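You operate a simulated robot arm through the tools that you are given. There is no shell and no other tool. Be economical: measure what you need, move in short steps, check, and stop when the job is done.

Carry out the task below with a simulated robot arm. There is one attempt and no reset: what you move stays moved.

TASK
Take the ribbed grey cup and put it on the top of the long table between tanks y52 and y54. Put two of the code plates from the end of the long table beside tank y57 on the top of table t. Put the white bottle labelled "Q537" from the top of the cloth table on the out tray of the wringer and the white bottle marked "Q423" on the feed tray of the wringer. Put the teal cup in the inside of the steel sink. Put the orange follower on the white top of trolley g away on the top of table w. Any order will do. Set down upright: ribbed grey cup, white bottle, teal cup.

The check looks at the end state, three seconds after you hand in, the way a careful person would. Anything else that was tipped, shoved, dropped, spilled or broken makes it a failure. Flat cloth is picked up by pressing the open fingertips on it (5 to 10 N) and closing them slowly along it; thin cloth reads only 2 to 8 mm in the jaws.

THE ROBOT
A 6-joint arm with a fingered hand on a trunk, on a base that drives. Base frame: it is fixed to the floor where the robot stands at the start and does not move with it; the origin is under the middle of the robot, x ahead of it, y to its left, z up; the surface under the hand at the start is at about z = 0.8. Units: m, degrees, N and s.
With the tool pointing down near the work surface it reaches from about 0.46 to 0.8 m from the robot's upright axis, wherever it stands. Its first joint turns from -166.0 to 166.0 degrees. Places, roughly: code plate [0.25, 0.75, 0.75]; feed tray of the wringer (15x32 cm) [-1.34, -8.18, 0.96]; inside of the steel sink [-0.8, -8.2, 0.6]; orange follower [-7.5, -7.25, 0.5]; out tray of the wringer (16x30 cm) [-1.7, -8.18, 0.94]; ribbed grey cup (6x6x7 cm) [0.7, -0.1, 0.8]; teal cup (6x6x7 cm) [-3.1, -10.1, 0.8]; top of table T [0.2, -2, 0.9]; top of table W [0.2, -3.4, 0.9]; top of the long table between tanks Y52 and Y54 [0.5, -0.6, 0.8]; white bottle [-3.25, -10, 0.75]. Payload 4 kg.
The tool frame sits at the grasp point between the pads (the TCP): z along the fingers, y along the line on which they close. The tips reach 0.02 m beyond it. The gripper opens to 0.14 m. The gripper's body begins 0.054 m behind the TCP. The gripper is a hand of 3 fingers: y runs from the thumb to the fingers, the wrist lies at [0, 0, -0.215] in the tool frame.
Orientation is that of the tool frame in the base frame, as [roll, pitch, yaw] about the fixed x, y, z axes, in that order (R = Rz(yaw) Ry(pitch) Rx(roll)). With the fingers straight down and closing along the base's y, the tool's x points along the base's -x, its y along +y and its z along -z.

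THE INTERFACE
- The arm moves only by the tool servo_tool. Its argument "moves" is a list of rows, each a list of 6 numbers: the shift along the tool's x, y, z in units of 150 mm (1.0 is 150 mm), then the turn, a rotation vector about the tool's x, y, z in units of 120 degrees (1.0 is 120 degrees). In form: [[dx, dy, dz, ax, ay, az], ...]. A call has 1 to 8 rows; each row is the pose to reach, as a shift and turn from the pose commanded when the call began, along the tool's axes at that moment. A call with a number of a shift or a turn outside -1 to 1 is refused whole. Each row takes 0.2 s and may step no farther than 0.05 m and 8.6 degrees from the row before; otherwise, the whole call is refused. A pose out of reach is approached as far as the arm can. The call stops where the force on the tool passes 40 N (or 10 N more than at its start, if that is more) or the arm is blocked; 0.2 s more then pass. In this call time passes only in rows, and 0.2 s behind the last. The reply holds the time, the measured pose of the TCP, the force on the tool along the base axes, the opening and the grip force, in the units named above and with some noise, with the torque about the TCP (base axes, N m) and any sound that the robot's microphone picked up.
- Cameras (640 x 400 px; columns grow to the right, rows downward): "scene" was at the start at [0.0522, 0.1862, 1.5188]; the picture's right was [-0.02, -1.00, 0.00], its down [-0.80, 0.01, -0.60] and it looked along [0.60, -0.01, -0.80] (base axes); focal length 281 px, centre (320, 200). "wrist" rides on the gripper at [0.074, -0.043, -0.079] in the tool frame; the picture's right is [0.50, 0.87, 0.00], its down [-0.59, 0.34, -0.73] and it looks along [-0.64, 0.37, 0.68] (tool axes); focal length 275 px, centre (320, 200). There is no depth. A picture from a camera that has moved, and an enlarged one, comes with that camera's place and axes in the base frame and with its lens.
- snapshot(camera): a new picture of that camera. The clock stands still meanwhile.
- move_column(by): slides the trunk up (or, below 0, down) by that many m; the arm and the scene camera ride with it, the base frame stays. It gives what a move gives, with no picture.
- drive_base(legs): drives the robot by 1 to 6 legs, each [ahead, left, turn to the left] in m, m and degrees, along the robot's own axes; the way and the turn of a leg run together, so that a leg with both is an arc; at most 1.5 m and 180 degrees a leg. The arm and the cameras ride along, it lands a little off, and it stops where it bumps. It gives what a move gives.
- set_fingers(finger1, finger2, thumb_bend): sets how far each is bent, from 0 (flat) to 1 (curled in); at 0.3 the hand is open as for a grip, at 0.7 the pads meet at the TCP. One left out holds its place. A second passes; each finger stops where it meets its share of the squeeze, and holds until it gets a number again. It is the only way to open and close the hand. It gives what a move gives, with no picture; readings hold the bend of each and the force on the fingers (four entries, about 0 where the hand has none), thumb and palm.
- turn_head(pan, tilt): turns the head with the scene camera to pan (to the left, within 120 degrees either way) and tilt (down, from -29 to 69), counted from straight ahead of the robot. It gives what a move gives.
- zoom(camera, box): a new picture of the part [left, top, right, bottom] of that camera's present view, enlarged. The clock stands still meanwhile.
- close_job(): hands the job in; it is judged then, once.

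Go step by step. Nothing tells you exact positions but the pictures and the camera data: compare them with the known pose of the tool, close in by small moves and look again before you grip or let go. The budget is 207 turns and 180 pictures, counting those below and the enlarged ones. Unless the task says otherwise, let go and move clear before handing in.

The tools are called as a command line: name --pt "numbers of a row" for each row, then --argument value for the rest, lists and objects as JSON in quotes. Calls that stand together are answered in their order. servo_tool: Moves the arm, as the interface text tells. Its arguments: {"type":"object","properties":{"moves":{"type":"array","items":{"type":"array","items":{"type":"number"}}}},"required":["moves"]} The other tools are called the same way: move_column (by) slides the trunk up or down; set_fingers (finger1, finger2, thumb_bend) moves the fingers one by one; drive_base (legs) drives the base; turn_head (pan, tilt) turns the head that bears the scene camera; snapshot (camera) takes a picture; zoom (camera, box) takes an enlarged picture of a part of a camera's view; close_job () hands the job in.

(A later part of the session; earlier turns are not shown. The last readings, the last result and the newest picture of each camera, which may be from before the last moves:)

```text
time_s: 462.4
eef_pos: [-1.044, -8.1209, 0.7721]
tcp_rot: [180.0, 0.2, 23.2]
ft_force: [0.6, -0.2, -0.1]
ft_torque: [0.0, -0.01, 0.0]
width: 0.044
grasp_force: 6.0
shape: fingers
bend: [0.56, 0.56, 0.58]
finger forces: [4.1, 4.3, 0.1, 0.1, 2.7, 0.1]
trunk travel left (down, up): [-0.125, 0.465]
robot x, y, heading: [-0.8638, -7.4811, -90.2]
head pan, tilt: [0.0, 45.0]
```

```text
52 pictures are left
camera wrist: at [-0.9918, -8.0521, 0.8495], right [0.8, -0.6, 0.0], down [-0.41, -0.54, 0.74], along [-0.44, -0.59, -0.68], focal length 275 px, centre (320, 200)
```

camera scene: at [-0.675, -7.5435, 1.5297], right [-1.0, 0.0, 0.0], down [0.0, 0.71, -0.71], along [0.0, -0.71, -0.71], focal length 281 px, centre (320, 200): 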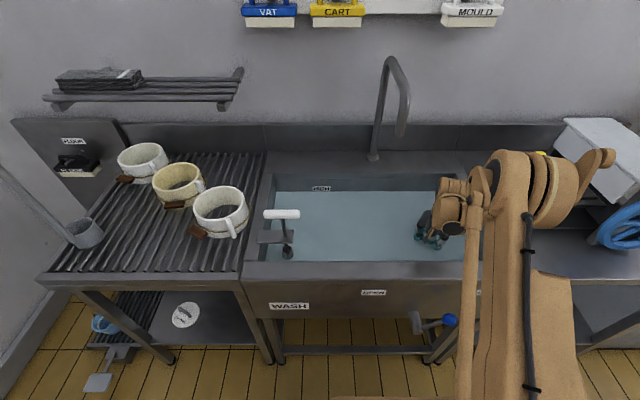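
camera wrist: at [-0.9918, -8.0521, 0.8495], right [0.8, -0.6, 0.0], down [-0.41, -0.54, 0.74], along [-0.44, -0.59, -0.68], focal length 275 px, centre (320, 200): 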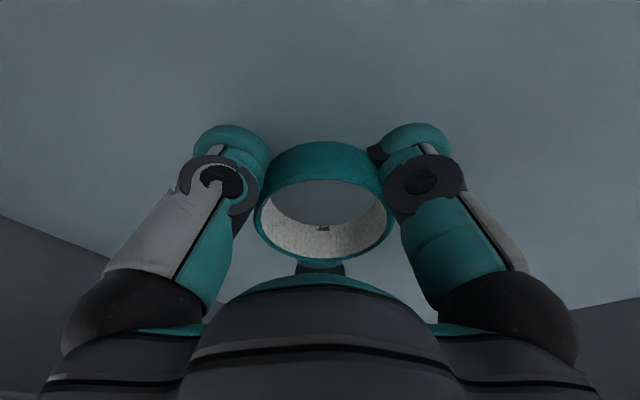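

The cup's base is in the water and the arm is clear of the feed-tray bottle. I'll keep lowering with force checks.

servo_tool --pt "0 0 0.1 0 0 0" --pt "0 0 0.2 0 0 0" --pt "0 0 0.3 0 0 0" --pt "0 0 0.4 0 0 0"

servo_tool --pt "0 0 0.05 0 0 0" --pt "0 0 0.1 0 0 0" --pt "0 0 0.15 0 0 0"

snapshot --camera "wrist"

snapshot --camera "scene"

```text
time_s: 463.4
eef_pos: [-1.0448, -8.1199, 0.7111]
tcp_rot: [179.9, 0.2, 23.1]
ft_force: [0.1, 0.6, -1.9]
ft_torque: [0.03, 0.01, -0.01]
width: 0.0438
grasp_force: 5.3
shape: fingers
bend: [0.56, 0.56, 0.58]
finger forces: [4.1, 4.4, 0.1, 0.0, 2.8, 0.0]
trunk travel left (down, up): [-0.125, 0.465]
robot x, y, heading: [-0.8648, -7.4797, -90.4]
head pan, tilt: [0.0, 45.0]
```

```text
time_s: 464.2
eef_pos: [-1.0429, -8.1191, 0.6888]
tcp_rot: [179.9, 0.3, 23.2]
ft_force: [-0.4, -0.9, 1.9]
ft_torque: [0.05, 0.02, 0.01]
width: 0.0434
grasp_force: 6.4
shape: fingers
bend: [0.56, 0.56, 0.58]
finger forces: [4.2, 4.9, 0.1, 0.1, 3.1, 0.0]
trunk travel left (down, up): [-0.125, 0.465]
robot x, y, heading: [-0.8624, -7.4791, -90.2]
head pan, tilt: [0.0, 45.0]
```

```text
51 pictures are left
camera wrist: at [-0.9918, -8.0519, 0.7679], right [0.8, -0.6, 0.0], down [-0.41, -0.54, 0.74], along [-0.44, -0.59, -0.68], focal length 275 px, centre (320, 200)
```

wrist: 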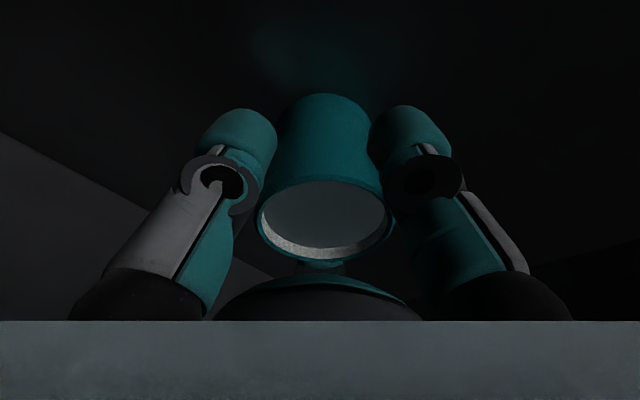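

```text
50 pictures are left
camera scene: at [-0.6748, -7.5428, 1.5298], right [-1.0, 0.0, 0.0], down [0.0, 0.71, -0.71], along [0.0, -0.71, -0.71], focal length 281 px, centre (320, 200)
```

scene: 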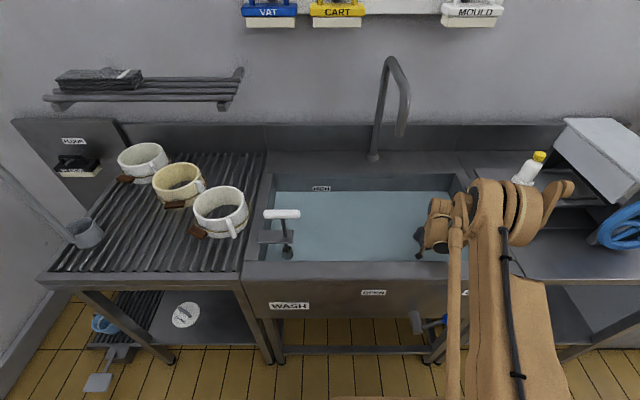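

The force is starting to rise, probably the sink floor. I'll take a couple of small steps.

servo_tool --pt "0 0 0.015 0 0 0"

servo_tool --pt "0 0 0.013 0 0 0"

```text
time_s: 464.6
eef_pos: [-1.0423, -8.1202, 0.687]
tcp_rot: [180.0, 0.1, 23.2]
ft_force: [0.2, -1.4, 9.8]
ft_torque: [-0.08, -0.02, -0.04]
width: 0.043
grasp_force: 7.3
shape: fingers
bend: [0.56, 0.56, 0.58]
finger forces: [4.9, 6.1, 0.1, 0.1, 3.4, 0.1]
trunk travel left (down, up): [-0.125, 0.465]
robot x, y, heading: [-0.8614, -7.4793, -90.0]
head pan, tilt: [0.0, 45.0]
```

```text
time_s: 465.0
eef_pos: [-1.0437, -8.1199, 0.6852]
tcp_rot: [-179.9, 0.2, 23.2]
ft_force: [2.8, -0.4, 9.1]
ft_torque: [-0.09, 0.01, 0.04]
width: 0.0432
grasp_force: 6.9
shape: fingers
bend: [0.56, 0.56, 0.58]
finger forces: [5.3, 5.7, 0.0, 0.0, 3.3, 0.1]
trunk travel left (down, up): [-0.125, 0.465]
robot x, y, heading: [-0.8589, -7.48, -89.9]
head pan, tilt: [0.0, 45.0]
```

The cup is on the sink floor. I'll release gently and rise straight.

set_fingers --finger1 0.51 --finger2 0.51 --thumb_bend 0.51

set_fingers --finger1 0.4 --finger2 0.4 --thumb_bend 0.4

snapshot --camera "wrist"

servo_tool --pt "0 0 -0.1 0 0 0" --pt "0 0 -0.25 0 0 0" --pt "0 0 -0.45 0 0 0" --pt "0 0 -0.7 0 0 0" --pt "0 0 -1 0 0 0"

servo_tool --pt "0 0 -0.33 0 0 0" --pt "0 0 -0.66 0 0 0" --pt "0 0 -0.99 0 0 0"

servo_tool --pt "0 0 -0.33 0 0 0" --pt "0 0 -0.66 0 0 0" --pt "0 0 -0.99 0 0 0"

snapshot --camera "wrist"

snapshot --camera "scene"

```text
time_s: 466.0
eef_pos: [-1.0442, -8.1204, 0.6854]
tcp_rot: [-180.0, 0.2, 23.2]
ft_force: [0.7, 0.1, -0.2]
ft_torque: [0.02, 0.02, -0.01]
width: 0.0605
grasp_force: 0.2
shape: fingers
bend: [0.51, 0.51, 0.51]
finger forces: [0.0, 0.0, 0.0, 0.1, 0.0, 0.1]
trunk travel left (down, up): [-0.125, 0.465]
robot x, y, heading: [-0.8634, -7.4793, -89.8]
head pan, tilt: [0.0, 45.0]
```

```text
time_s: 467.0
eef_pos: [-1.0452, -8.1207, 0.685]
tcp_rot: [179.8, 0.1, 23.2]
ft_force: [0.2, -0.8, 0.0]
ft_torque: [0.02, -0.02, 0.0]
width: 0.0948
grasp_force: 0.0
shape: fingers
bend: [0.4, 0.4, 0.4]
finger forces: [0.1, 0.0, 0.0, 0.1, 0.1, 0.0]
trunk travel left (down, up): [-0.125, 0.465]
robot x, y, heading: [-0.8658, -7.4803, -90.2]
head pan, tilt: [0.0, 45.0]
```

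```text
49 pictures are left
camera wrist: at [-0.9924, -8.0522, 0.7636], right [0.8, -0.6, 0.0], down [-0.41, -0.54, 0.74], along [-0.44, -0.59, -0.68], focal length 275 px, centre (320, 200)
```

wrist: 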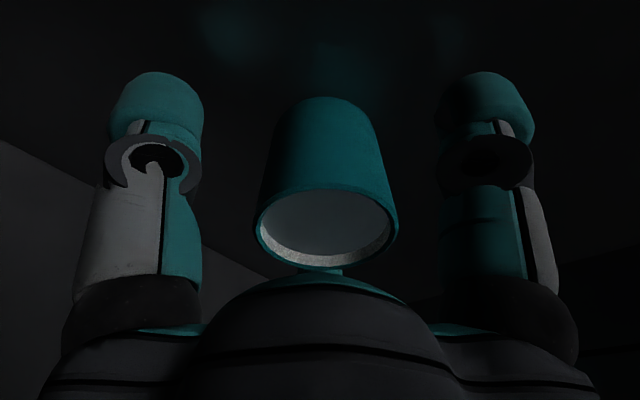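

```text
time_s: 468.2
eef_pos: [-1.047, -8.119, 0.8346]
tcp_rot: [179.8, 0.2, 23.2]
ft_force: [0.2, 0.6, 0.5]
ft_torque: [0.0, 0.01, 0.01]
width: 0.0951
grasp_force: 0.1
shape: fingers
bend: [0.4, 0.4, 0.4]
finger forces: [0.1, 0.1, 0.0, 0.0, 0.1, 0.1]
trunk travel left (down, up): [-0.125, 0.465]
robot x, y, heading: [-0.8619, -7.4808, -89.8]
head pan, tilt: [0.0, 45.0]
```

```text
time_s: 469.0
eef_pos: [-1.0444, -8.1165, 0.9827]
tcp_rot: [179.9, 0.2, 23.1]
ft_force: [0.8, 0.3, 0.2]
ft_torque: [0.0, 0.0, 0.0]
width: 0.0948
grasp_force: 0.0
shape: fingers
bend: [0.4, 0.4, 0.4]
finger forces: [0.0, 0.0, 0.0, 0.1, 0.0, 0.0]
trunk travel left (down, up): [-0.125, 0.465]
robot x, y, heading: [-0.8621, -7.4782, -89.8]
head pan, tilt: [0.0, 45.0]
```

```text
time_s: 469.8
eef_pos: [-1.0423, -8.1178, 1.1325]
tcp_rot: [180.0, 0.3, 23.3]
ft_force: [0.4, -0.2, -0.3]
ft_torque: [0.02, -0.02, 0.0]
width: 0.0947
grasp_force: 0.0
shape: fingers
bend: [0.4, 0.4, 0.4]
finger forces: [0.0, 0.0, 0.0, 0.0, 0.0, 0.0]
trunk travel left (down, up): [-0.125, 0.465]
robot x, y, heading: [-0.8615, -7.4775, -90.0]
head pan, tilt: [0.0, 45.0]
```

```text
48 pictures are left
camera wrist: at [-0.9913, -8.0502, 1.2112], right [0.8, -0.6, 0.0], down [-0.41, -0.54, 0.74], along [-0.44, -0.59, -0.68], focal length 275 px, centre (320, 200)
```

wrist: 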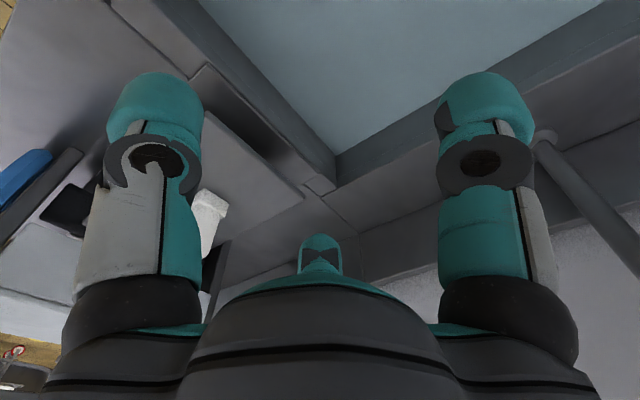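

```text
47 pictures are left
camera scene: at [-0.6747, -7.5426, 1.5297], right [-1.0, 0.0, 0.0], down [0.0, 0.71, -0.71], along [0.0, -0.71, -0.71], focal length 281 px, centre (320, 200)
```

scene: 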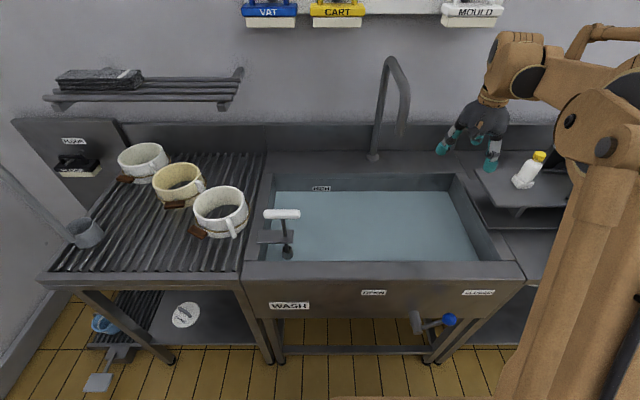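

The sink cup is done. Next I'll raise the hand, turn to -x and drive towards trolley g for the orange follower.

servo_tool --pt "0 0 -0.33 0 0 0" --pt "0 0 -0.66 0 0 0" --pt "0 0 -0.9 0 0 0"

drive_base --legs '[[-0.15, 0, 0], [0, 0, -90], [1.5, 0, 0], [1.5, 0, 0]]'

turn_head --pan 0 --tilt 15

snapshot --camera "scene"

```text
time_s: 470.6
eef_pos: [-1.0446, -8.1168, 1.2689]
tcp_rot: [179.9, 0.2, 23.2]
ft_force: [0.6, 0.4, 0.1]
ft_torque: [0.0, -0.01, 0.0]
width: 0.0947
grasp_force: 0.0
shape: fingers
bend: [0.4, 0.4, 0.4]
finger forces: [0.0, 0.1, 0.0, 0.0, 0.0, 0.0]
trunk travel left (down, up): [-0.125, 0.465]
robot x, y, heading: [-0.8636, -7.4779, -89.9]
head pan, tilt: [0.0, 45.0]
```

```text
time_s: 490.0
eef_pos: [-4.519, -7.0535, 1.2674]
tcp_rot: [179.9, 0.2, -68.9]
ft_force: [0.2, 0.1, 0.3]
ft_torque: [0.02, 0.0, 0.01]
width: 0.0946
grasp_force: 0.0
shape: fingers
bend: [0.4, 0.4, 0.4]
finger forces: [0.0, 0.0, 0.1, 0.0, 0.0, 0.0]
trunk travel left (down, up): [-0.125, 0.465]
robot x, y, heading: [-3.8885, -7.2585, 177.9]
head pan, tilt: [0.0, 45.0]
```

```text
time_s: 491.0
eef_pos: [-4.5186, -7.0536, 1.2682]
tcp_rot: [180.0, 0.2, -68.8]
ft_force: [0.0, -0.6, -0.4]
ft_torque: [-0.01, -0.04, -0.02]
width: 0.0945
grasp_force: 0.0
shape: fingers
bend: [0.4, 0.4, 0.4]
finger forces: [0.0, 0.0, 0.0, 0.1, 0.0, 0.0]
trunk travel left (down, up): [-0.125, 0.465]
robot x, y, heading: [-3.8878, -7.2611, 178.1]
head pan, tilt: [0.0, 15.0]
```

```text
46 pictures are left
camera scene: at [-3.9698, -7.4469, 1.5764], right [0.03, 1.0, 0.0], down [0.26, -0.01, -0.97], along [-0.97, 0.03, -0.26], focal length 281 px, centre (320, 200)
```

scene: 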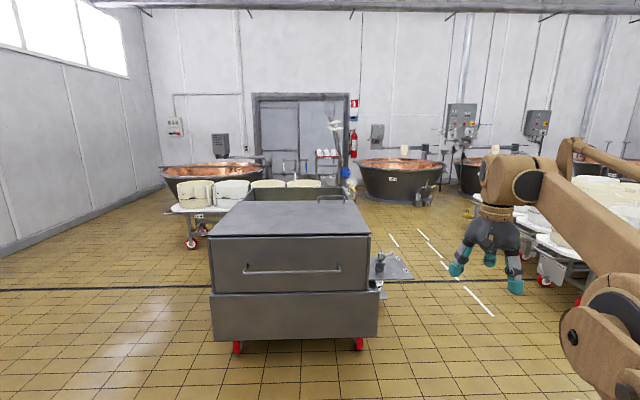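

The grey trolley ahead blocks the direct line; there is a gap on its right. I'll shift right, move forward a bit and look again.

drive_base --legs '[[0, -1.15, 2], [1.2, 0, 0]]'

turn_head --pan 0 --tilt 22

snapshot --camera "scene"

```text
time_s: 499.0
eef_pos: [-4.8021, -5.9214, 1.2662]
tcp_rot: [179.8, 0.3, -67.9]
ft_force: [0.4, 0.4, 0.2]
ft_torque: [0.01, 0.01, -0.01]
width: 0.0949
grasp_force: 0.1
shape: fingers
bend: [0.4, 0.4, 0.4]
finger forces: [0.0, 0.0, 0.1, 0.0, 0.1, 0.1]
trunk travel left (down, up): [-0.125, 0.465]
robot x, y, heading: [-4.1666, -6.1143, 179.1]
head pan, tilt: [0.0, 15.0]
stopped in leg 2: the robot was blocked; the commanded pose is now the measured one
```

```text
time_s: 499.7
eef_pos: [-4.8054, -5.9208, 1.2675]
tcp_rot: [179.9, 0.2, -67.9]
ft_force: [0.2, 0.6, 0.1]
ft_torque: [-0.02, 0.02, 0.02]
width: 0.0949
grasp_force: 0.1
shape: fingers
bend: [0.4, 0.4, 0.4]
finger forces: [0.1, 0.1, 0.0, 0.1, 0.0, 0.0]
trunk travel left (down, up): [-0.125, 0.465]
robot x, y, heading: [-4.1664, -6.1125, 179.0]
head pan, tilt: [0.0, 22.0]
```

```text
45 pictures are left
camera scene: at [-4.2468, -6.3055, 1.5652], right [0.02, 1.0, 0.0], down [0.37, -0.01, -0.93], along [-0.93, 0.02, -0.37], focal length 281 px, centre (320, 200)
```

scene: 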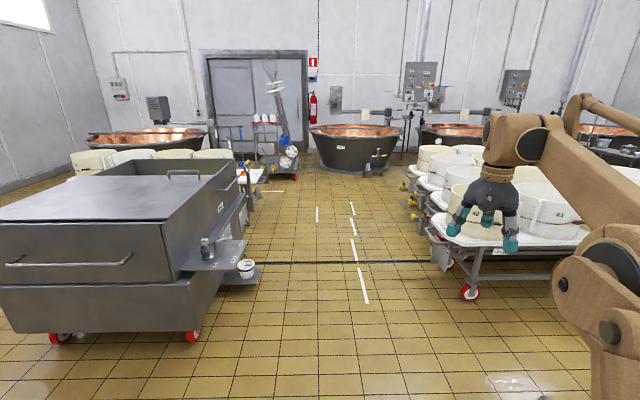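

Something blocked the base. I'll look down and to the right.

turn_head --pan 0 --tilt 60

snapshot --camera "scene"

turn_head --pan -60 --tilt 45

snapshot --camera "scene"

```text
time_s: 500.7
eef_pos: [-4.8057, -5.9215, 1.2671]
tcp_rot: [179.9, 0.2, -67.9]
ft_force: [-1.0, 0.3, -0.4]
ft_torque: [-0.01, -0.03, 0.01]
width: 0.0949
grasp_force: 0.0
shape: fingers
bend: [0.4, 0.4, 0.4]
finger forces: [0.0, 0.0, 0.1, 0.1, 0.0, 0.0]
trunk travel left (down, up): [-0.125, 0.465]
robot x, y, heading: [-4.1658, -6.1122, 178.6]
head pan, tilt: [0.0, 60.0]
```

```text
44 pictures are left
camera scene: at [-4.221, -6.3059, 1.5103], right [0.02, 1.0, 0.0], down [0.87, -0.02, -0.5], along [-0.5, 0.01, -0.87], focal length 281 px, centre (320, 200)
```

scene: 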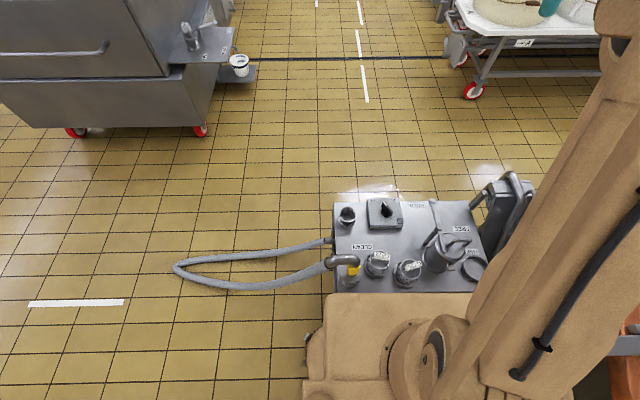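

```text
time_s: 502.0
eef_pos: [-4.8048, -5.9213, 1.2661]
tcp_rot: [179.9, 0.2, -67.8]
ft_force: [0.1, -0.1, -0.4]
ft_torque: [-0.02, -0.02, -0.02]
width: 0.0947
grasp_force: 0.0
shape: fingers
bend: [0.4, 0.4, 0.4]
finger forces: [0.1, 0.1, 0.0, 0.0, 0.0, 0.0]
trunk travel left (down, up): [-0.125, 0.465]
robot x, y, heading: [-4.1671, -6.1123, 178.8]
head pan, tilt: [-60.0, 45.0]
```

```text
43 pictures are left
camera scene: at [-4.1937, -6.2361, 1.5297], right [0.88, 0.48, 0.0], down [0.34, -0.62, -0.71], along [-0.34, 0.62, -0.71], focal length 281 px, centre (320, 200)
```

scene: 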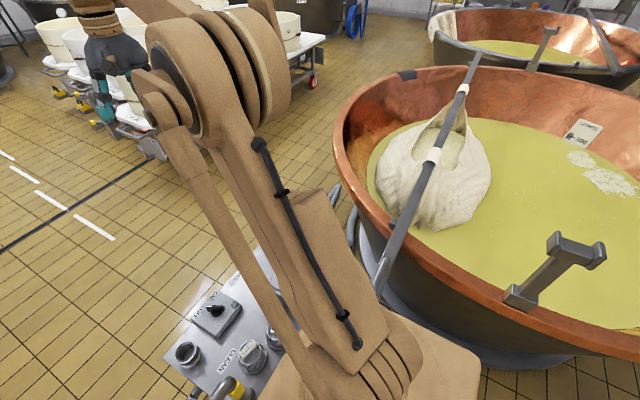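

I bumped a pump cart standing low in front of the base. I'll back off and then zoom towards trolley g, before planning a route.

drive_base --legs '[[-0.3, 0, 0]]'

turn_head --pan 5 --tilt 22

snapshot --camera "scene"

zoom --camera "scene" --box '[200, 120, 360, 220]'

```text
time_s: 504.0
eef_pos: [-4.5056, -5.9297, 1.2682]
tcp_rot: [179.8, 0.1, -67.6]
ft_force: [0.4, 0.0, 0.3]
ft_torque: [-0.03, 0.04, -0.03]
width: 0.0946
grasp_force: 0.2
shape: fingers
bend: [0.4, 0.4, 0.4]
finger forces: [0.0, 0.0, 0.1, 0.1, 0.0, 0.1]
trunk travel left (down, up): [-0.125, 0.465]
robot x, y, heading: [-3.8654, -6.1192, 179.1]
head pan, tilt: [-60.0, 45.0]
```

```text
time_s: 505.4
eef_pos: [-4.5068, -5.9291, 1.267]
tcp_rot: [179.9, 0.3, -67.6]
ft_force: [-0.2, 0.1, -0.5]
ft_torque: [-0.02, 0.0, -0.02]
width: 0.0947
grasp_force: 0.2
shape: fingers
bend: [0.4, 0.4, 0.4]
finger forces: [0.1, 0.0, 0.0, 0.0, 0.0, 0.0]
trunk travel left (down, up): [-0.125, 0.465]
robot x, y, heading: [-3.8698, -6.1195, 179.1]
head pan, tilt: [5.0, 22.0]
```

```text
42 pictures are left
camera scene: at [-3.9474, -6.3188, 1.5651], right [-0.07, 1.0, 0.0], down [0.37, 0.03, -0.93], along [-0.92, -0.07, -0.38], focal length 281 px, centre (320, 200)
```

scene: 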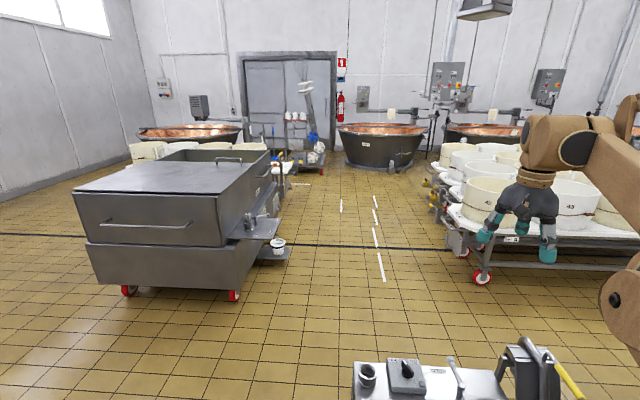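

```text
4.00 times, centred on (280, 170) of scene
camera zoom: at [-3.9474, -6.3188, 1.5651], right [-0.07, 1.0, 0.0], down [0.37, 0.03, -0.93], along [-0.92, -0.07, -0.38], focal length 1123 px, centre (480, 320)
```

zoom: 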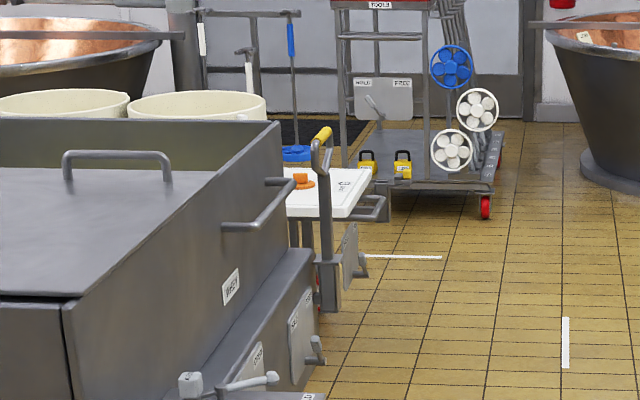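

The orange follower is a small knobbed disc near the right end of trolley g, at about (-7.5, -7.2). I'll route left of the pump hose and through the gap before the steel trolley.

drive_base --legs '[[0, 1.42, 0.5], [1.27, 0, 0.4]]'

turn_head --pan -30 --tilt 58

snapshot --camera "scene"

```text
time_s: 518.4
eef_pos: [-5.7815, -7.3563, 1.267]
tcp_rot: [179.9, 0.2, -67.0]
ft_force: [-0.8, -0.3, -0.6]
ft_torque: [-0.02, 0.0, 0.02]
width: 0.0947
grasp_force: 0.1
shape: fingers
bend: [0.4, 0.4, 0.4]
finger forces: [0.0, 0.1, 0.1, 0.0, 0.0, 0.1]
trunk travel left (down, up): [-0.125, 0.465]
robot x, y, heading: [-5.1388, -7.5394, 179.6]
head pan, tilt: [5.0, 22.0]
```

```text
time_s: 519.5
eef_pos: [-5.7805, -7.3557, 1.2667]
tcp_rot: [179.8, 0.2, -67.1]
ft_force: [0.4, -0.5, -0.1]
ft_torque: [-0.01, -0.01, 0.0]
width: 0.0947
grasp_force: 0.1
shape: fingers
bend: [0.4, 0.4, 0.4]
finger forces: [0.0, 0.0, 0.0, 0.0, 0.0, 0.1]
trunk travel left (down, up): [-0.125, 0.465]
robot x, y, heading: [-5.1384, -7.5386, 180.0]
head pan, tilt: [-30.0, 58.0]
```

```text
40 pictures are left
camera scene: at [-5.1841, -7.6977, 1.5127], right [0.5, 0.86, 0.0], down [0.73, -0.43, -0.53], along [-0.46, 0.27, -0.85], focal length 281 px, centre (320, 200)
```

scene: 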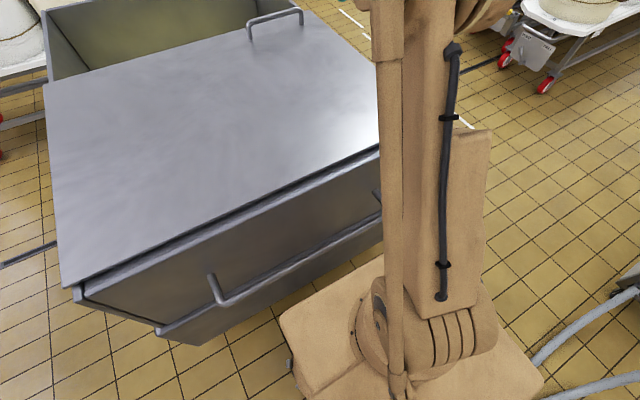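

The gap looks passable, with roughly 10 cm front and back. I'll strafe right past the corner, then ease forward.

drive_base --legs '[[0, -0.5, 0], [0.12, -0.3, 0], [0.12, -0.35, 0]]'

turn_head --pan 10 --tilt 35

snapshot --camera "scene"

```text
time_s: 526.1
eef_pos: [-6.0155, -6.2058, 1.2664]
tcp_rot: [179.8, 0.3, -67.4]
ft_force: [0.0, 0.6, 0.9]
ft_torque: [-0.03, 0.02, 0.04]
width: 0.0948
grasp_force: 0.1
shape: fingers
bend: [0.4, 0.4, 0.4]
finger forces: [0.0, 0.0, 0.0, 0.0, 0.0, 0.0]
trunk travel left (down, up): [-0.125, 0.465]
robot x, y, heading: [-5.3752, -6.3952, 179.5]
head pan, tilt: [-30.0, 58.0]
```

```text
time_s: 527.2
eef_pos: [-6.0154, -6.2068, 1.2669]
tcp_rot: [180.0, 0.1, -67.2]
ft_force: [0.3, 0.2, 0.1]
ft_torque: [-0.01, -0.01, 0.03]
width: 0.0949
grasp_force: 0.0
shape: fingers
bend: [0.4, 0.4, 0.4]
finger forces: [0.0, 0.1, 0.0, 0.1, 0.0, 0.0]
trunk travel left (down, up): [-0.125, 0.465]
robot x, y, heading: [-5.3788, -6.3901, 179.5]
head pan, tilt: [10.0, 35.0]
```

```text
39 pictures are left
camera scene: at [-5.4472, -6.5999, 1.5445], right [-0.16, 0.99, 0.0], down [0.57, 0.09, -0.82], along [-0.81, -0.13, -0.57], focal length 281 px, centre (320, 200)
```

scene: 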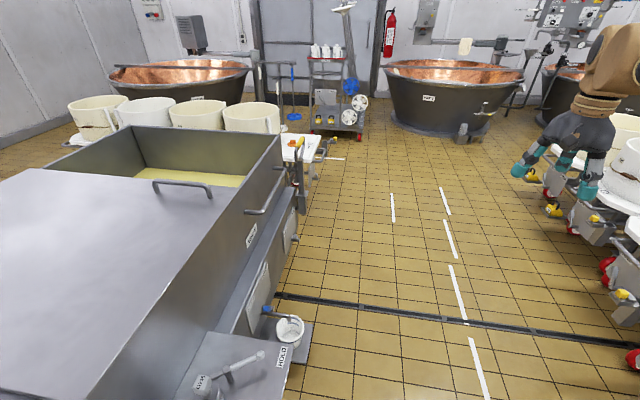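

The lane is open. I'll move along it to x of about -7.4 and turn left to face trolley g.

drive_base --legs '[[0, -0.3, 0.5], [1.0, 0, 0], [1.0, 0, 0]]'

turn_head --pan 70 --tilt 45

snapshot --camera "scene"

```text
time_s: 538.8
eef_pos: [-8.0248, -5.9096, 1.2661]
tcp_rot: [179.8, 0.2, -66.7]
ft_force: [-1.2, 0.0, 0.1]
ft_torque: [-0.01, 0.02, 0.03]
width: 0.0946
grasp_force: 0.0
shape: fingers
bend: [0.4, 0.4, 0.4]
finger forces: [0.0, 0.1, 0.1, 0.0, 0.1, 0.1]
trunk travel left (down, up): [-0.125, 0.465]
robot x, y, heading: [-7.3826, -6.0906, -179.9]
head pan, tilt: [10.0, 35.0]
```

```text
time_s: 540.1
eef_pos: [-8.0236, -5.9097, 1.2684]
tcp_rot: [179.9, 0.1, -66.7]
ft_force: [0.1, 0.5, 0.2]
ft_torque: [0.04, 0.0, -0.01]
width: 0.095
grasp_force: 0.0
shape: fingers
bend: [0.4, 0.4, 0.4]
finger forces: [0.1, 0.1, 0.0, 0.1, 0.0, 0.0]
trunk travel left (down, up): [-0.125, 0.465]
robot x, y, heading: [-7.3824, -6.0871, -179.9]
head pan, tilt: [70.0, 45.0]
```

```text
38 pictures are left
camera scene: at [-7.3935, -6.3587, 1.5297], right [-0.94, 0.34, 0.0], down [0.24, 0.66, -0.71], along [-0.24, -0.66, -0.71], focal length 281 px, centre (320, 200)
```

scene: 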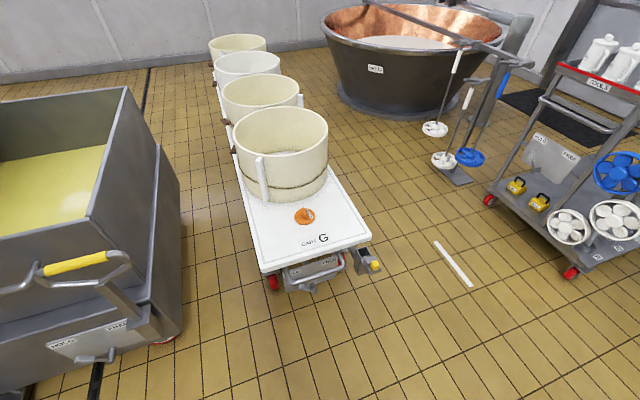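

zoom --camera "scene" --box '[240, 170, 400, 290]'

```text
3.33 times, centred on (320, 230) of scene
camera zoom: at [-7.3935, -6.3587, 1.5297], right [-0.94, 0.34, 0.0], down [0.24, 0.66, -0.71], along [-0.24, -0.66, -0.71], focal length 936 px, centre (320, 100)
```

zoom: 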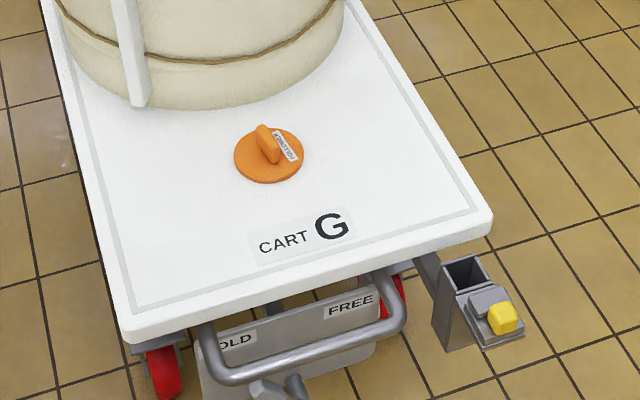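

The follower on cart G is a ~10 cm orange disc with a small bar handle at about (-7.62, -7.22). I'll turn to face it, approach the cart end, and lower the column.

drive_base --legs '[[0, 0, 90], [0.47, -0.08, 0]]'

move_column --by -0.12

turn_head --pan -10 --tilt 55

snapshot --camera "scene"

snapshot --camera "wrist"

```text
time_s: 546.9
eef_pos: [-7.6291, -7.2179, 1.2661]
tcp_rot: [179.9, 0.1, 23.9]
ft_force: [-0.1, 0.2, -0.4]
ft_torque: [0.01, 0.0, 0.01]
width: 0.0946
grasp_force: 0.0
shape: fingers
bend: [0.4, 0.4, 0.4]
finger forces: [0.1, 0.0, 0.0, 0.0, 0.1, 0.0]
trunk travel left (down, up): [-0.125, 0.465]
robot x, y, heading: [-7.4583, -6.5721, -89.0]
head pan, tilt: [70.0, 45.0]
```

```text
time_s: 548.4
eef_pos: [-7.6281, -7.2173, 1.1473]
tcp_rot: [179.9, 0.2, 23.9]
ft_force: [-0.4, 0.1, -0.8]
ft_torque: [0.0, 0.01, -0.01]
width: 0.0948
grasp_force: 0.1
shape: fingers
bend: [0.4, 0.4, 0.4]
finger forces: [0.0, 0.0, 0.1, 0.0, 0.0, 0.0]
trunk travel left (down, up): [-0.005, 0.585]
robot x, y, heading: [-7.4593, -6.5762, -89.1]
head pan, tilt: [70.0, 45.0]
```

```text
time_s: 549.9
eef_pos: [-7.63, -7.2174, 1.1463]
tcp_rot: [179.8, 0.3, 23.9]
ft_force: [-0.7, -0.1, 0.3]
ft_torque: [-0.01, 0.01, -0.03]
width: 0.0947
grasp_force: 0.1
shape: fingers
bend: [0.4, 0.4, 0.4]
finger forces: [0.1, 0.0, 0.0, 0.0, 0.0, 0.0]
trunk travel left (down, up): [-0.005, 0.585]
robot x, y, heading: [-7.4546, -6.5766, -89.3]
head pan, tilt: [-10.0, 55.0]
```

```text
36 pictures are left
camera scene: at [-7.2799, -6.627, 1.3963], right [-0.99, 0.16, 0.0], down [0.13, 0.81, -0.57], along [-0.09, -0.57, -0.82], focal length 281 px, centre (320, 200)
```

scene: 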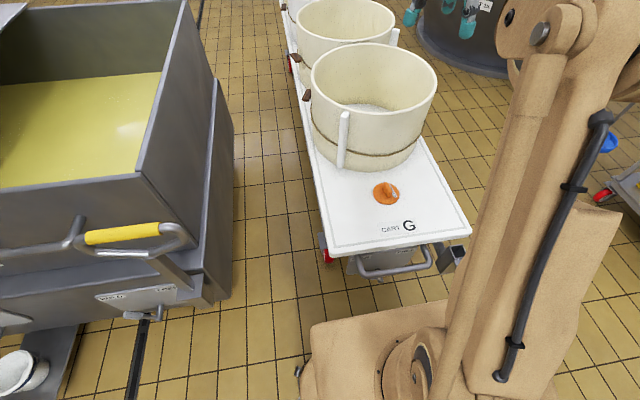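

```text
35 pictures are left
camera wrist: at [-7.5783, -7.1485, 1.2249], right [0.81, -0.59, 0.0], down [-0.4, -0.55, 0.74], along [-0.43, -0.6, -0.68], focal length 275 px, centre (320, 200)
```

wrist: 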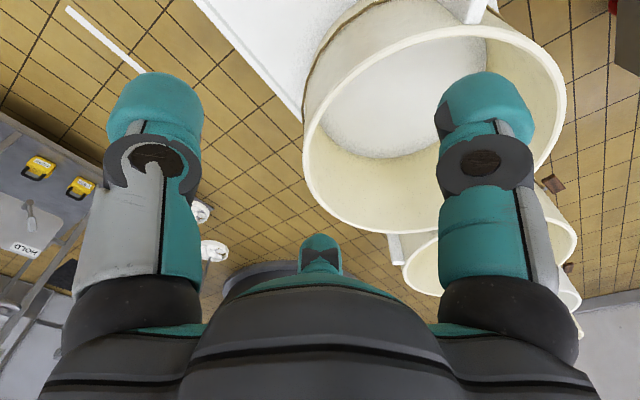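

The follower is at (-7.623, -7.204) at z of about 0.53, with the nearest mould at y < -7.36. I'll descend to z 0.72 above it.

servo_tool --pt "0.04 -0.03 0.3 0 0 0" --pt "0.08 -0.06 0.6 0 0 0" --pt "0.08 -0.06 0.9 0 0 0"

servo_tool --pt "0 0 0.33 0 0 0" --pt "0 0 0.66 0 0 0" --pt "0 0 0.95 0 0 0"

servo_tool --pt "0 0 0.33 0 0 0" --pt "0 0 0.66 0 0 0" --pt "0 0 0.95 0 0 0"

snapshot --camera "wrist"

snapshot --camera "scene"

```text
time_s: 550.7
eef_pos: [-7.622, -7.2039, 1.011]
tcp_rot: [179.9, 0.2, 23.9]
ft_force: [-0.1, 1.1, 0.3]
ft_torque: [0.0, 0.0, -0.01]
width: 0.0947
grasp_force: 0.1
shape: fingers
bend: [0.4, 0.4, 0.4]
finger forces: [0.0, 0.0, 0.0, 0.0, 0.0, 0.1]
trunk travel left (down, up): [-0.005, 0.585]
robot x, y, heading: [-7.4566, -6.5762, -89.4]
head pan, tilt: [-10.0, 55.0]
```

```text
time_s: 551.5
eef_pos: [-7.6237, -7.204, 0.8681]
tcp_rot: [180.0, 0.3, 24.0]
ft_force: [-0.3, -1.0, 0.0]
ft_torque: [0.0, 0.01, 0.02]
width: 0.0948
grasp_force: 0.0
shape: fingers
bend: [0.4, 0.4, 0.4]
finger forces: [0.0, 0.0, 0.0, 0.0, 0.1, 0.1]
trunk travel left (down, up): [-0.005, 0.585]
robot x, y, heading: [-7.456, -6.5774, -89.4]
head pan, tilt: [-10.0, 55.0]
```

```text
time_s: 552.3
eef_pos: [-7.6209, -7.2051, 0.7281]
tcp_rot: [179.9, 0.2, 23.9]
ft_force: [0.3, -0.3, -0.6]
ft_torque: [0.0, 0.01, 0.01]
width: 0.095
grasp_force: 0.0
shape: fingers
bend: [0.4, 0.4, 0.4]
finger forces: [0.1, 0.1, 0.1, 0.0, 0.1, 0.0]
trunk travel left (down, up): [-0.005, 0.585]
robot x, y, heading: [-7.4575, -6.574, -89.2]
head pan, tilt: [-10.0, 55.0]
```

```text
34 pictures are left
camera wrist: at [-7.5706, -7.1359, 0.8062], right [0.81, -0.59, 0.0], down [-0.4, -0.55, 0.74], along [-0.43, -0.6, -0.68], focal length 275 px, centre (320, 200)
```

wrist: 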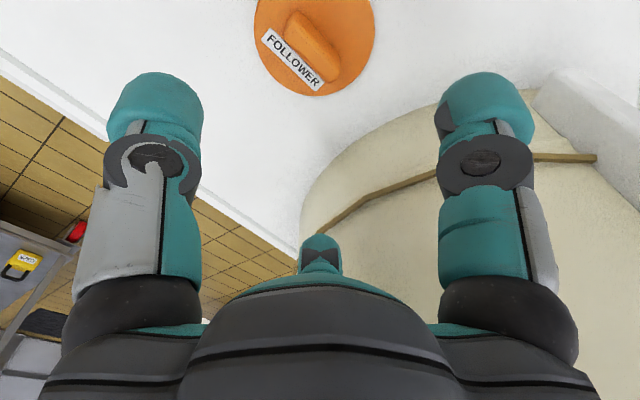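

```text
33 pictures are left
camera scene: at [-7.28, -6.6272, 1.3963], right [-0.99, 0.16, 0.0], down [0.13, 0.81, -0.57], along [-0.09, -0.57, -0.82], focal length 281 px, centre (320, 200)
```

scene: 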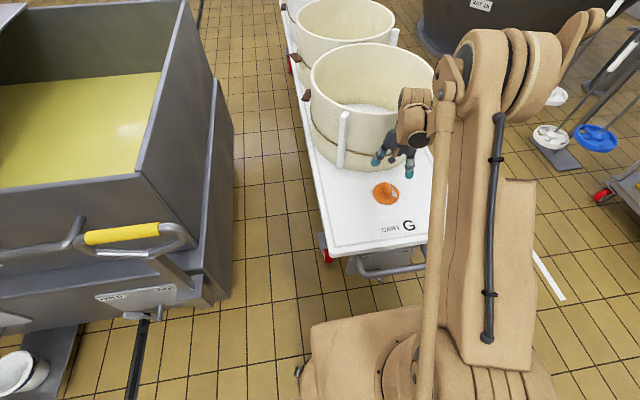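

The handle bar runs along the base y, about 5 cm by 2 cm, centred at (-7.624, -7.2035). I'll rotate the hand to pinch across it and descend to z 0.61.

servo_tool --pt "0 0 0 0 0 -0.066" --pt "0 0 0 0 0 -0.132" --pt "0 0 0 0 0 -0.198" --pt "0 0 0 0 0 -0.264" --pt "0 0 0.2 0 0 -0.33" --pt "0 0 0.4 0 0 -0.396" --pt "0 0 0.6 0 0 -0.462" --pt "0 0 0.75 0 0 -0.525"

set_fingers --finger1 0.46 --finger2 0.46 --thumb_bend 0.46

snapshot --camera "wrist"

```text
time_s: 554.1
eef_pos: [-7.6242, -7.2041, 0.6128]
tcp_rot: [-179.9, 0.3, 87.0]
ft_force: [-0.2, -0.4, 0.4]
ft_torque: [0.04, 0.0, -0.02]
width: 0.0949
grasp_force: 0.1
shape: fingers
bend: [0.4, 0.4, 0.4]
finger forces: [0.1, 0.0, 0.1, 0.0, 0.1, 0.0]
trunk travel left (down, up): [-0.005, 0.585]
robot x, y, heading: [-7.4565, -6.577, -89.2]
head pan, tilt: [-10.0, 55.0]
```

```text
time_s: 555.1
eef_pos: [-7.625, -7.2045, 0.6136]
tcp_rot: [-179.8, 0.2, 86.9]
ft_force: [-0.1, 0.3, -1.2]
ft_torque: [0.0, 0.06, 0.01]
width: 0.0764
grasp_force: 0.0
shape: fingers
bend: [0.46, 0.46, 0.46]
finger forces: [0.1, 0.1, 0.0, 0.0, 0.1, 0.0]
trunk travel left (down, up): [-0.005, 0.585]
robot x, y, heading: [-7.4569, -6.5687, -89.4]
head pan, tilt: [-10.0, 55.0]
```

```text
32 pictures are left
camera wrist: at [-7.6626, -7.1277, 0.6913], right [0.89, 0.45, 0.0], down [0.31, -0.6, 0.74], along [0.33, -0.66, -0.68], focal length 275 px, centre (320, 200)
```

wrist: 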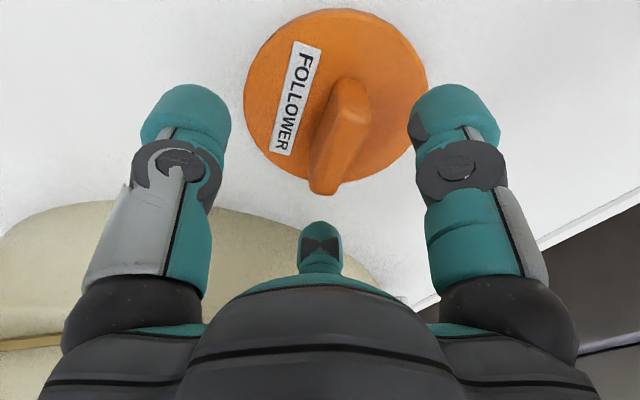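

I'll zoom in to see the handle's exact direction.

zoom --camera "wrist" --box '[230, 0, 440, 210]'

```text
1.90 times, centred on (335, 105) of wrist
camera zoom: at [-7.6626, -7.1277, 0.6913], right [0.89, 0.45, 0.0], down [0.31, -0.6, 0.74], along [0.33, -0.66, -0.68], focal length 524 px, centre (291, 381)
```

zoom: 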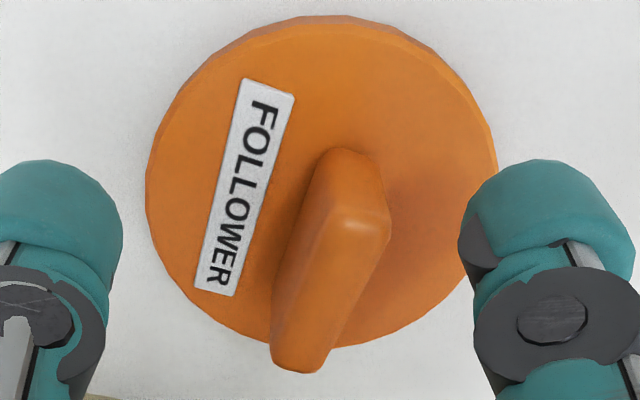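

The handle is about 4 cm tall, centred near (-7.615, -7.204). I'll adjust slightly, descend to z 0.571 and close.

servo_tool --pt "0 0.06 0.05 0 0 -0.04" --pt "0 0.06 0.17 0 0 -0.04" --pt "0 0.06 0.28 0 0 -0.04"

snapshot --camera "wrist"

```text
time_s: 555.9
eef_pos: [-7.6147, -7.2061, 0.5846]
tcp_rot: [-179.8, 0.2, 91.8]
ft_force: [0.1, -0.1, 26.0]
ft_torque: [0.8, -0.03, -0.04]
width: 0.0777
grasp_force: 12.6
shape: fingers
bend: [0.45, 0.46, 0.46]
finger forces: [17.9, 0.1, 0.1, 0.0, 7.6, 0.0]
trunk travel left (down, up): [-0.005, 0.585]
robot x, y, heading: [-7.4574, -6.5746, -89.2]
head pan, tilt: [-10.0, 55.0]
stopped in row 3: the force on the tool passed its limit at 56 N (the readings are from after the stop); the commanded pose is now the measured one
```

```text
30 pictures are left
camera wrist: at [-7.6588, -7.1334, 0.6632], right [0.85, 0.53, 0.0], down [0.36, -0.57, 0.74], along [0.38, -0.63, -0.68], focal length 275 px, centre (320, 200)
```

wrist: 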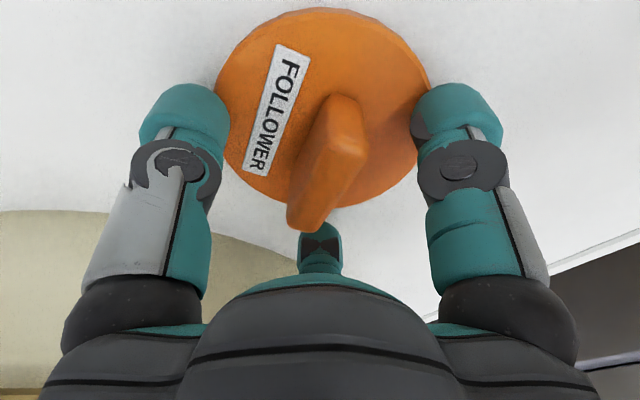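

The tips touched the disc, so its top is at z of about 0.56, which puts the handle centre at (-7.622, -7.189). I'll raise, correct, then close.

servo_tool --pt "0 0 -0.06 0 0 0" --pt "0.06 -0.02 -0.09 0 0 0" --pt "0.115 -0.043 -0.09 0 0 0"

set_fingers --finger1 0.54 --finger2 0.54 --thumb_bend 0.54

snapshot --camera "wrist"

```text
time_s: 556.7
eef_pos: [-7.6221, -7.1889, 0.5964]
tcp_rot: [-179.8, 0.2, 91.7]
ft_force: [0.1, -0.7, -1.0]
ft_torque: [-0.02, -0.04, 0.0]
width: 0.0767
grasp_force: 0.0
shape: fingers
bend: [0.46, 0.46, 0.46]
finger forces: [0.1, 0.1, 0.0, 0.1, 0.1, 0.0]
trunk travel left (down, up): [-0.005, 0.585]
robot x, y, heading: [-7.4559, -6.5769, -89.1]
head pan, tilt: [-10.0, 55.0]
```

```text
time_s: 557.7
eef_pos: [-7.6222, -7.1898, 0.5964]
tcp_rot: [-179.8, 0.1, 91.7]
ft_force: [-0.1, 0.1, 0.1]
ft_torque: [-0.01, 0.01, -0.03]
width: 0.0512
grasp_force: 0.3
shape: fingers
bend: [0.54, 0.54, 0.54]
finger forces: [0.0, 0.1, 0.0, 0.1, 0.0, 0.0]
trunk travel left (down, up): [-0.005, 0.585]
robot x, y, heading: [-7.4587, -6.5769, -89.1]
head pan, tilt: [-10.0, 55.0]
```

```text
29 pictures are left
camera wrist: at [-7.666, -7.1168, 0.6746], right [0.85, 0.53, 0.0], down [0.36, -0.58, 0.74], along [0.38, -0.63, -0.68], focal length 275 px, centre (320, 200)
```

wrist: 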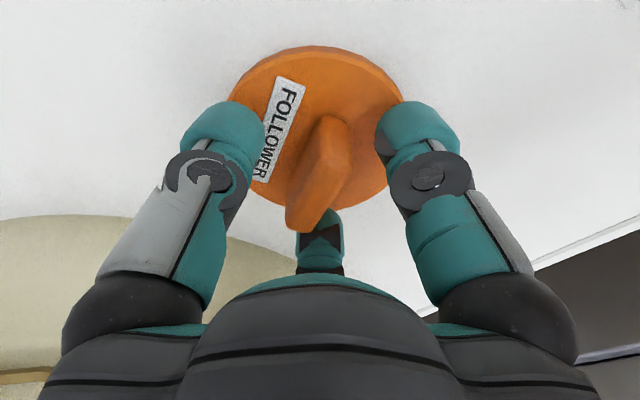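

The handle is between the fingers. I'll close step by step.

set_fingers --finger1 0.61 --finger2 0.61 --thumb_bend 0.61

set_fingers --finger1 0.68 --finger2 0.68 --thumb_bend 0.68

snapshot --camera "wrist"

```text
time_s: 558.7
eef_pos: [-7.6211, -7.1896, 0.5961]
tcp_rot: [-179.8, 0.0, 91.8]
ft_force: [0.7, -0.5, 0.6]
ft_torque: [-0.01, 0.01, 0.01]
width: 0.0291
grasp_force: 0.0
shape: fingers
bend: [0.61, 0.61, 0.61]
finger forces: [0.0, 0.1, 0.0, 0.0, 0.0, 0.0]
trunk travel left (down, up): [-0.005, 0.585]
robot x, y, heading: [-7.4565, -6.5733, -89.1]
head pan, tilt: [-10.0, 55.0]
```

```text
time_s: 559.7
eef_pos: [-7.6214, -7.189, 0.5967]
tcp_rot: [-179.8, 0.2, 91.7]
ft_force: [0.2, -0.5, -0.3]
ft_torque: [0.0, 0.03, 0.03]
width: 0.0211
grasp_force: 10.4
shape: fingers
bend: [0.64, 0.64, 0.64]
finger forces: [4.9, 5.3, 0.0, 0.0, 10.4, 0.0]
trunk travel left (down, up): [-0.005, 0.585]
robot x, y, heading: [-7.4534, -6.5756, -89.0]
head pan, tilt: [-10.0, 55.0]
```

```text
28 pictures are left
camera wrist: at [-7.6661, -7.1168, 0.6745], right [0.85, 0.53, 0.0], down [0.36, -0.58, 0.74], along [0.38, -0.63, -0.68], focal length 275 px, centre (320, 200)
```

wrist: 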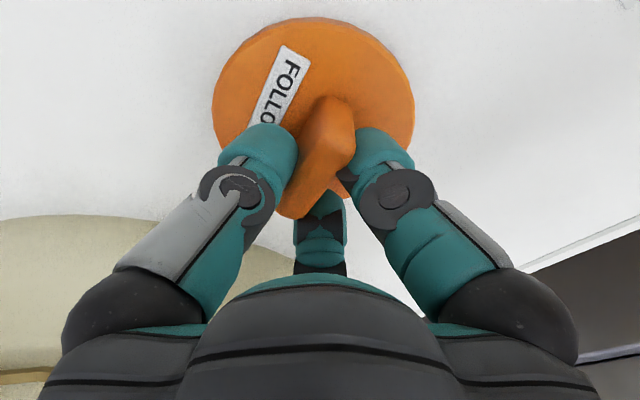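

The handle is pinched at 2 cm. I'll tighten and lift slowly.

set_fingers --finger1 0.72 --finger2 0.72 --thumb_bend 0.72

servo_tool --pt "0 0 -0.1 0 0 0" --pt "0 0 -0.3 0 0 0" --pt "0 0 -0.6 0 0 0" --pt "0 0 -0.9 0 0 0"

snapshot --camera "wrist"

```text
time_s: 560.7
eef_pos: [-7.6213, -7.1897, 0.5956]
tcp_rot: [-179.8, 0.2, 91.7]
ft_force: [-0.5, 0.1, -0.5]
ft_torque: [0.03, 0.05, -0.02]
width: 0.0197
grasp_force: 16.1
shape: fingers
bend: [0.65, 0.65, 0.64]
finger forces: [7.8, 8.1, 0.1, 0.0, 16.1, 0.1]
trunk travel left (down, up): [-0.005, 0.585]
robot x, y, heading: [-7.4605, -6.5739, -89.4]
head pan, tilt: [-10.0, 55.0]
```

```text
time_s: 561.7
eef_pos: [-7.6162, -7.1898, 0.7339]
tcp_rot: [-179.8, 0.1, 91.7]
ft_force: [-0.5, -0.1, -1.3]
ft_torque: [-0.06, -0.02, -0.02]
width: 0.0203
grasp_force: 15.9
shape: fingers
bend: [0.65, 0.65, 0.64]
finger forces: [7.9, 7.9, 0.1, 0.0, 15.8, 0.1]
trunk travel left (down, up): [-0.005, 0.585]
robot x, y, heading: [-7.4533, -6.5729, -89.1]
head pan, tilt: [-10.0, 55.0]
```

```text
27 pictures are left
camera wrist: at [-7.6625, -7.1165, 0.8118], right [0.85, 0.53, 0.0], down [0.36, -0.57, 0.74], along [0.38, -0.63, -0.68], focal length 275 px, centre (320, 200)
```

wrist: 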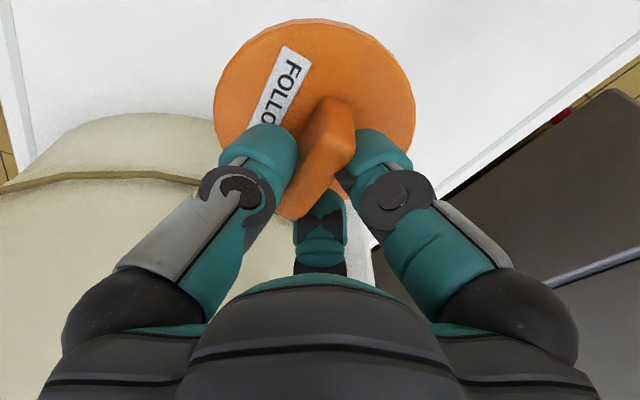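

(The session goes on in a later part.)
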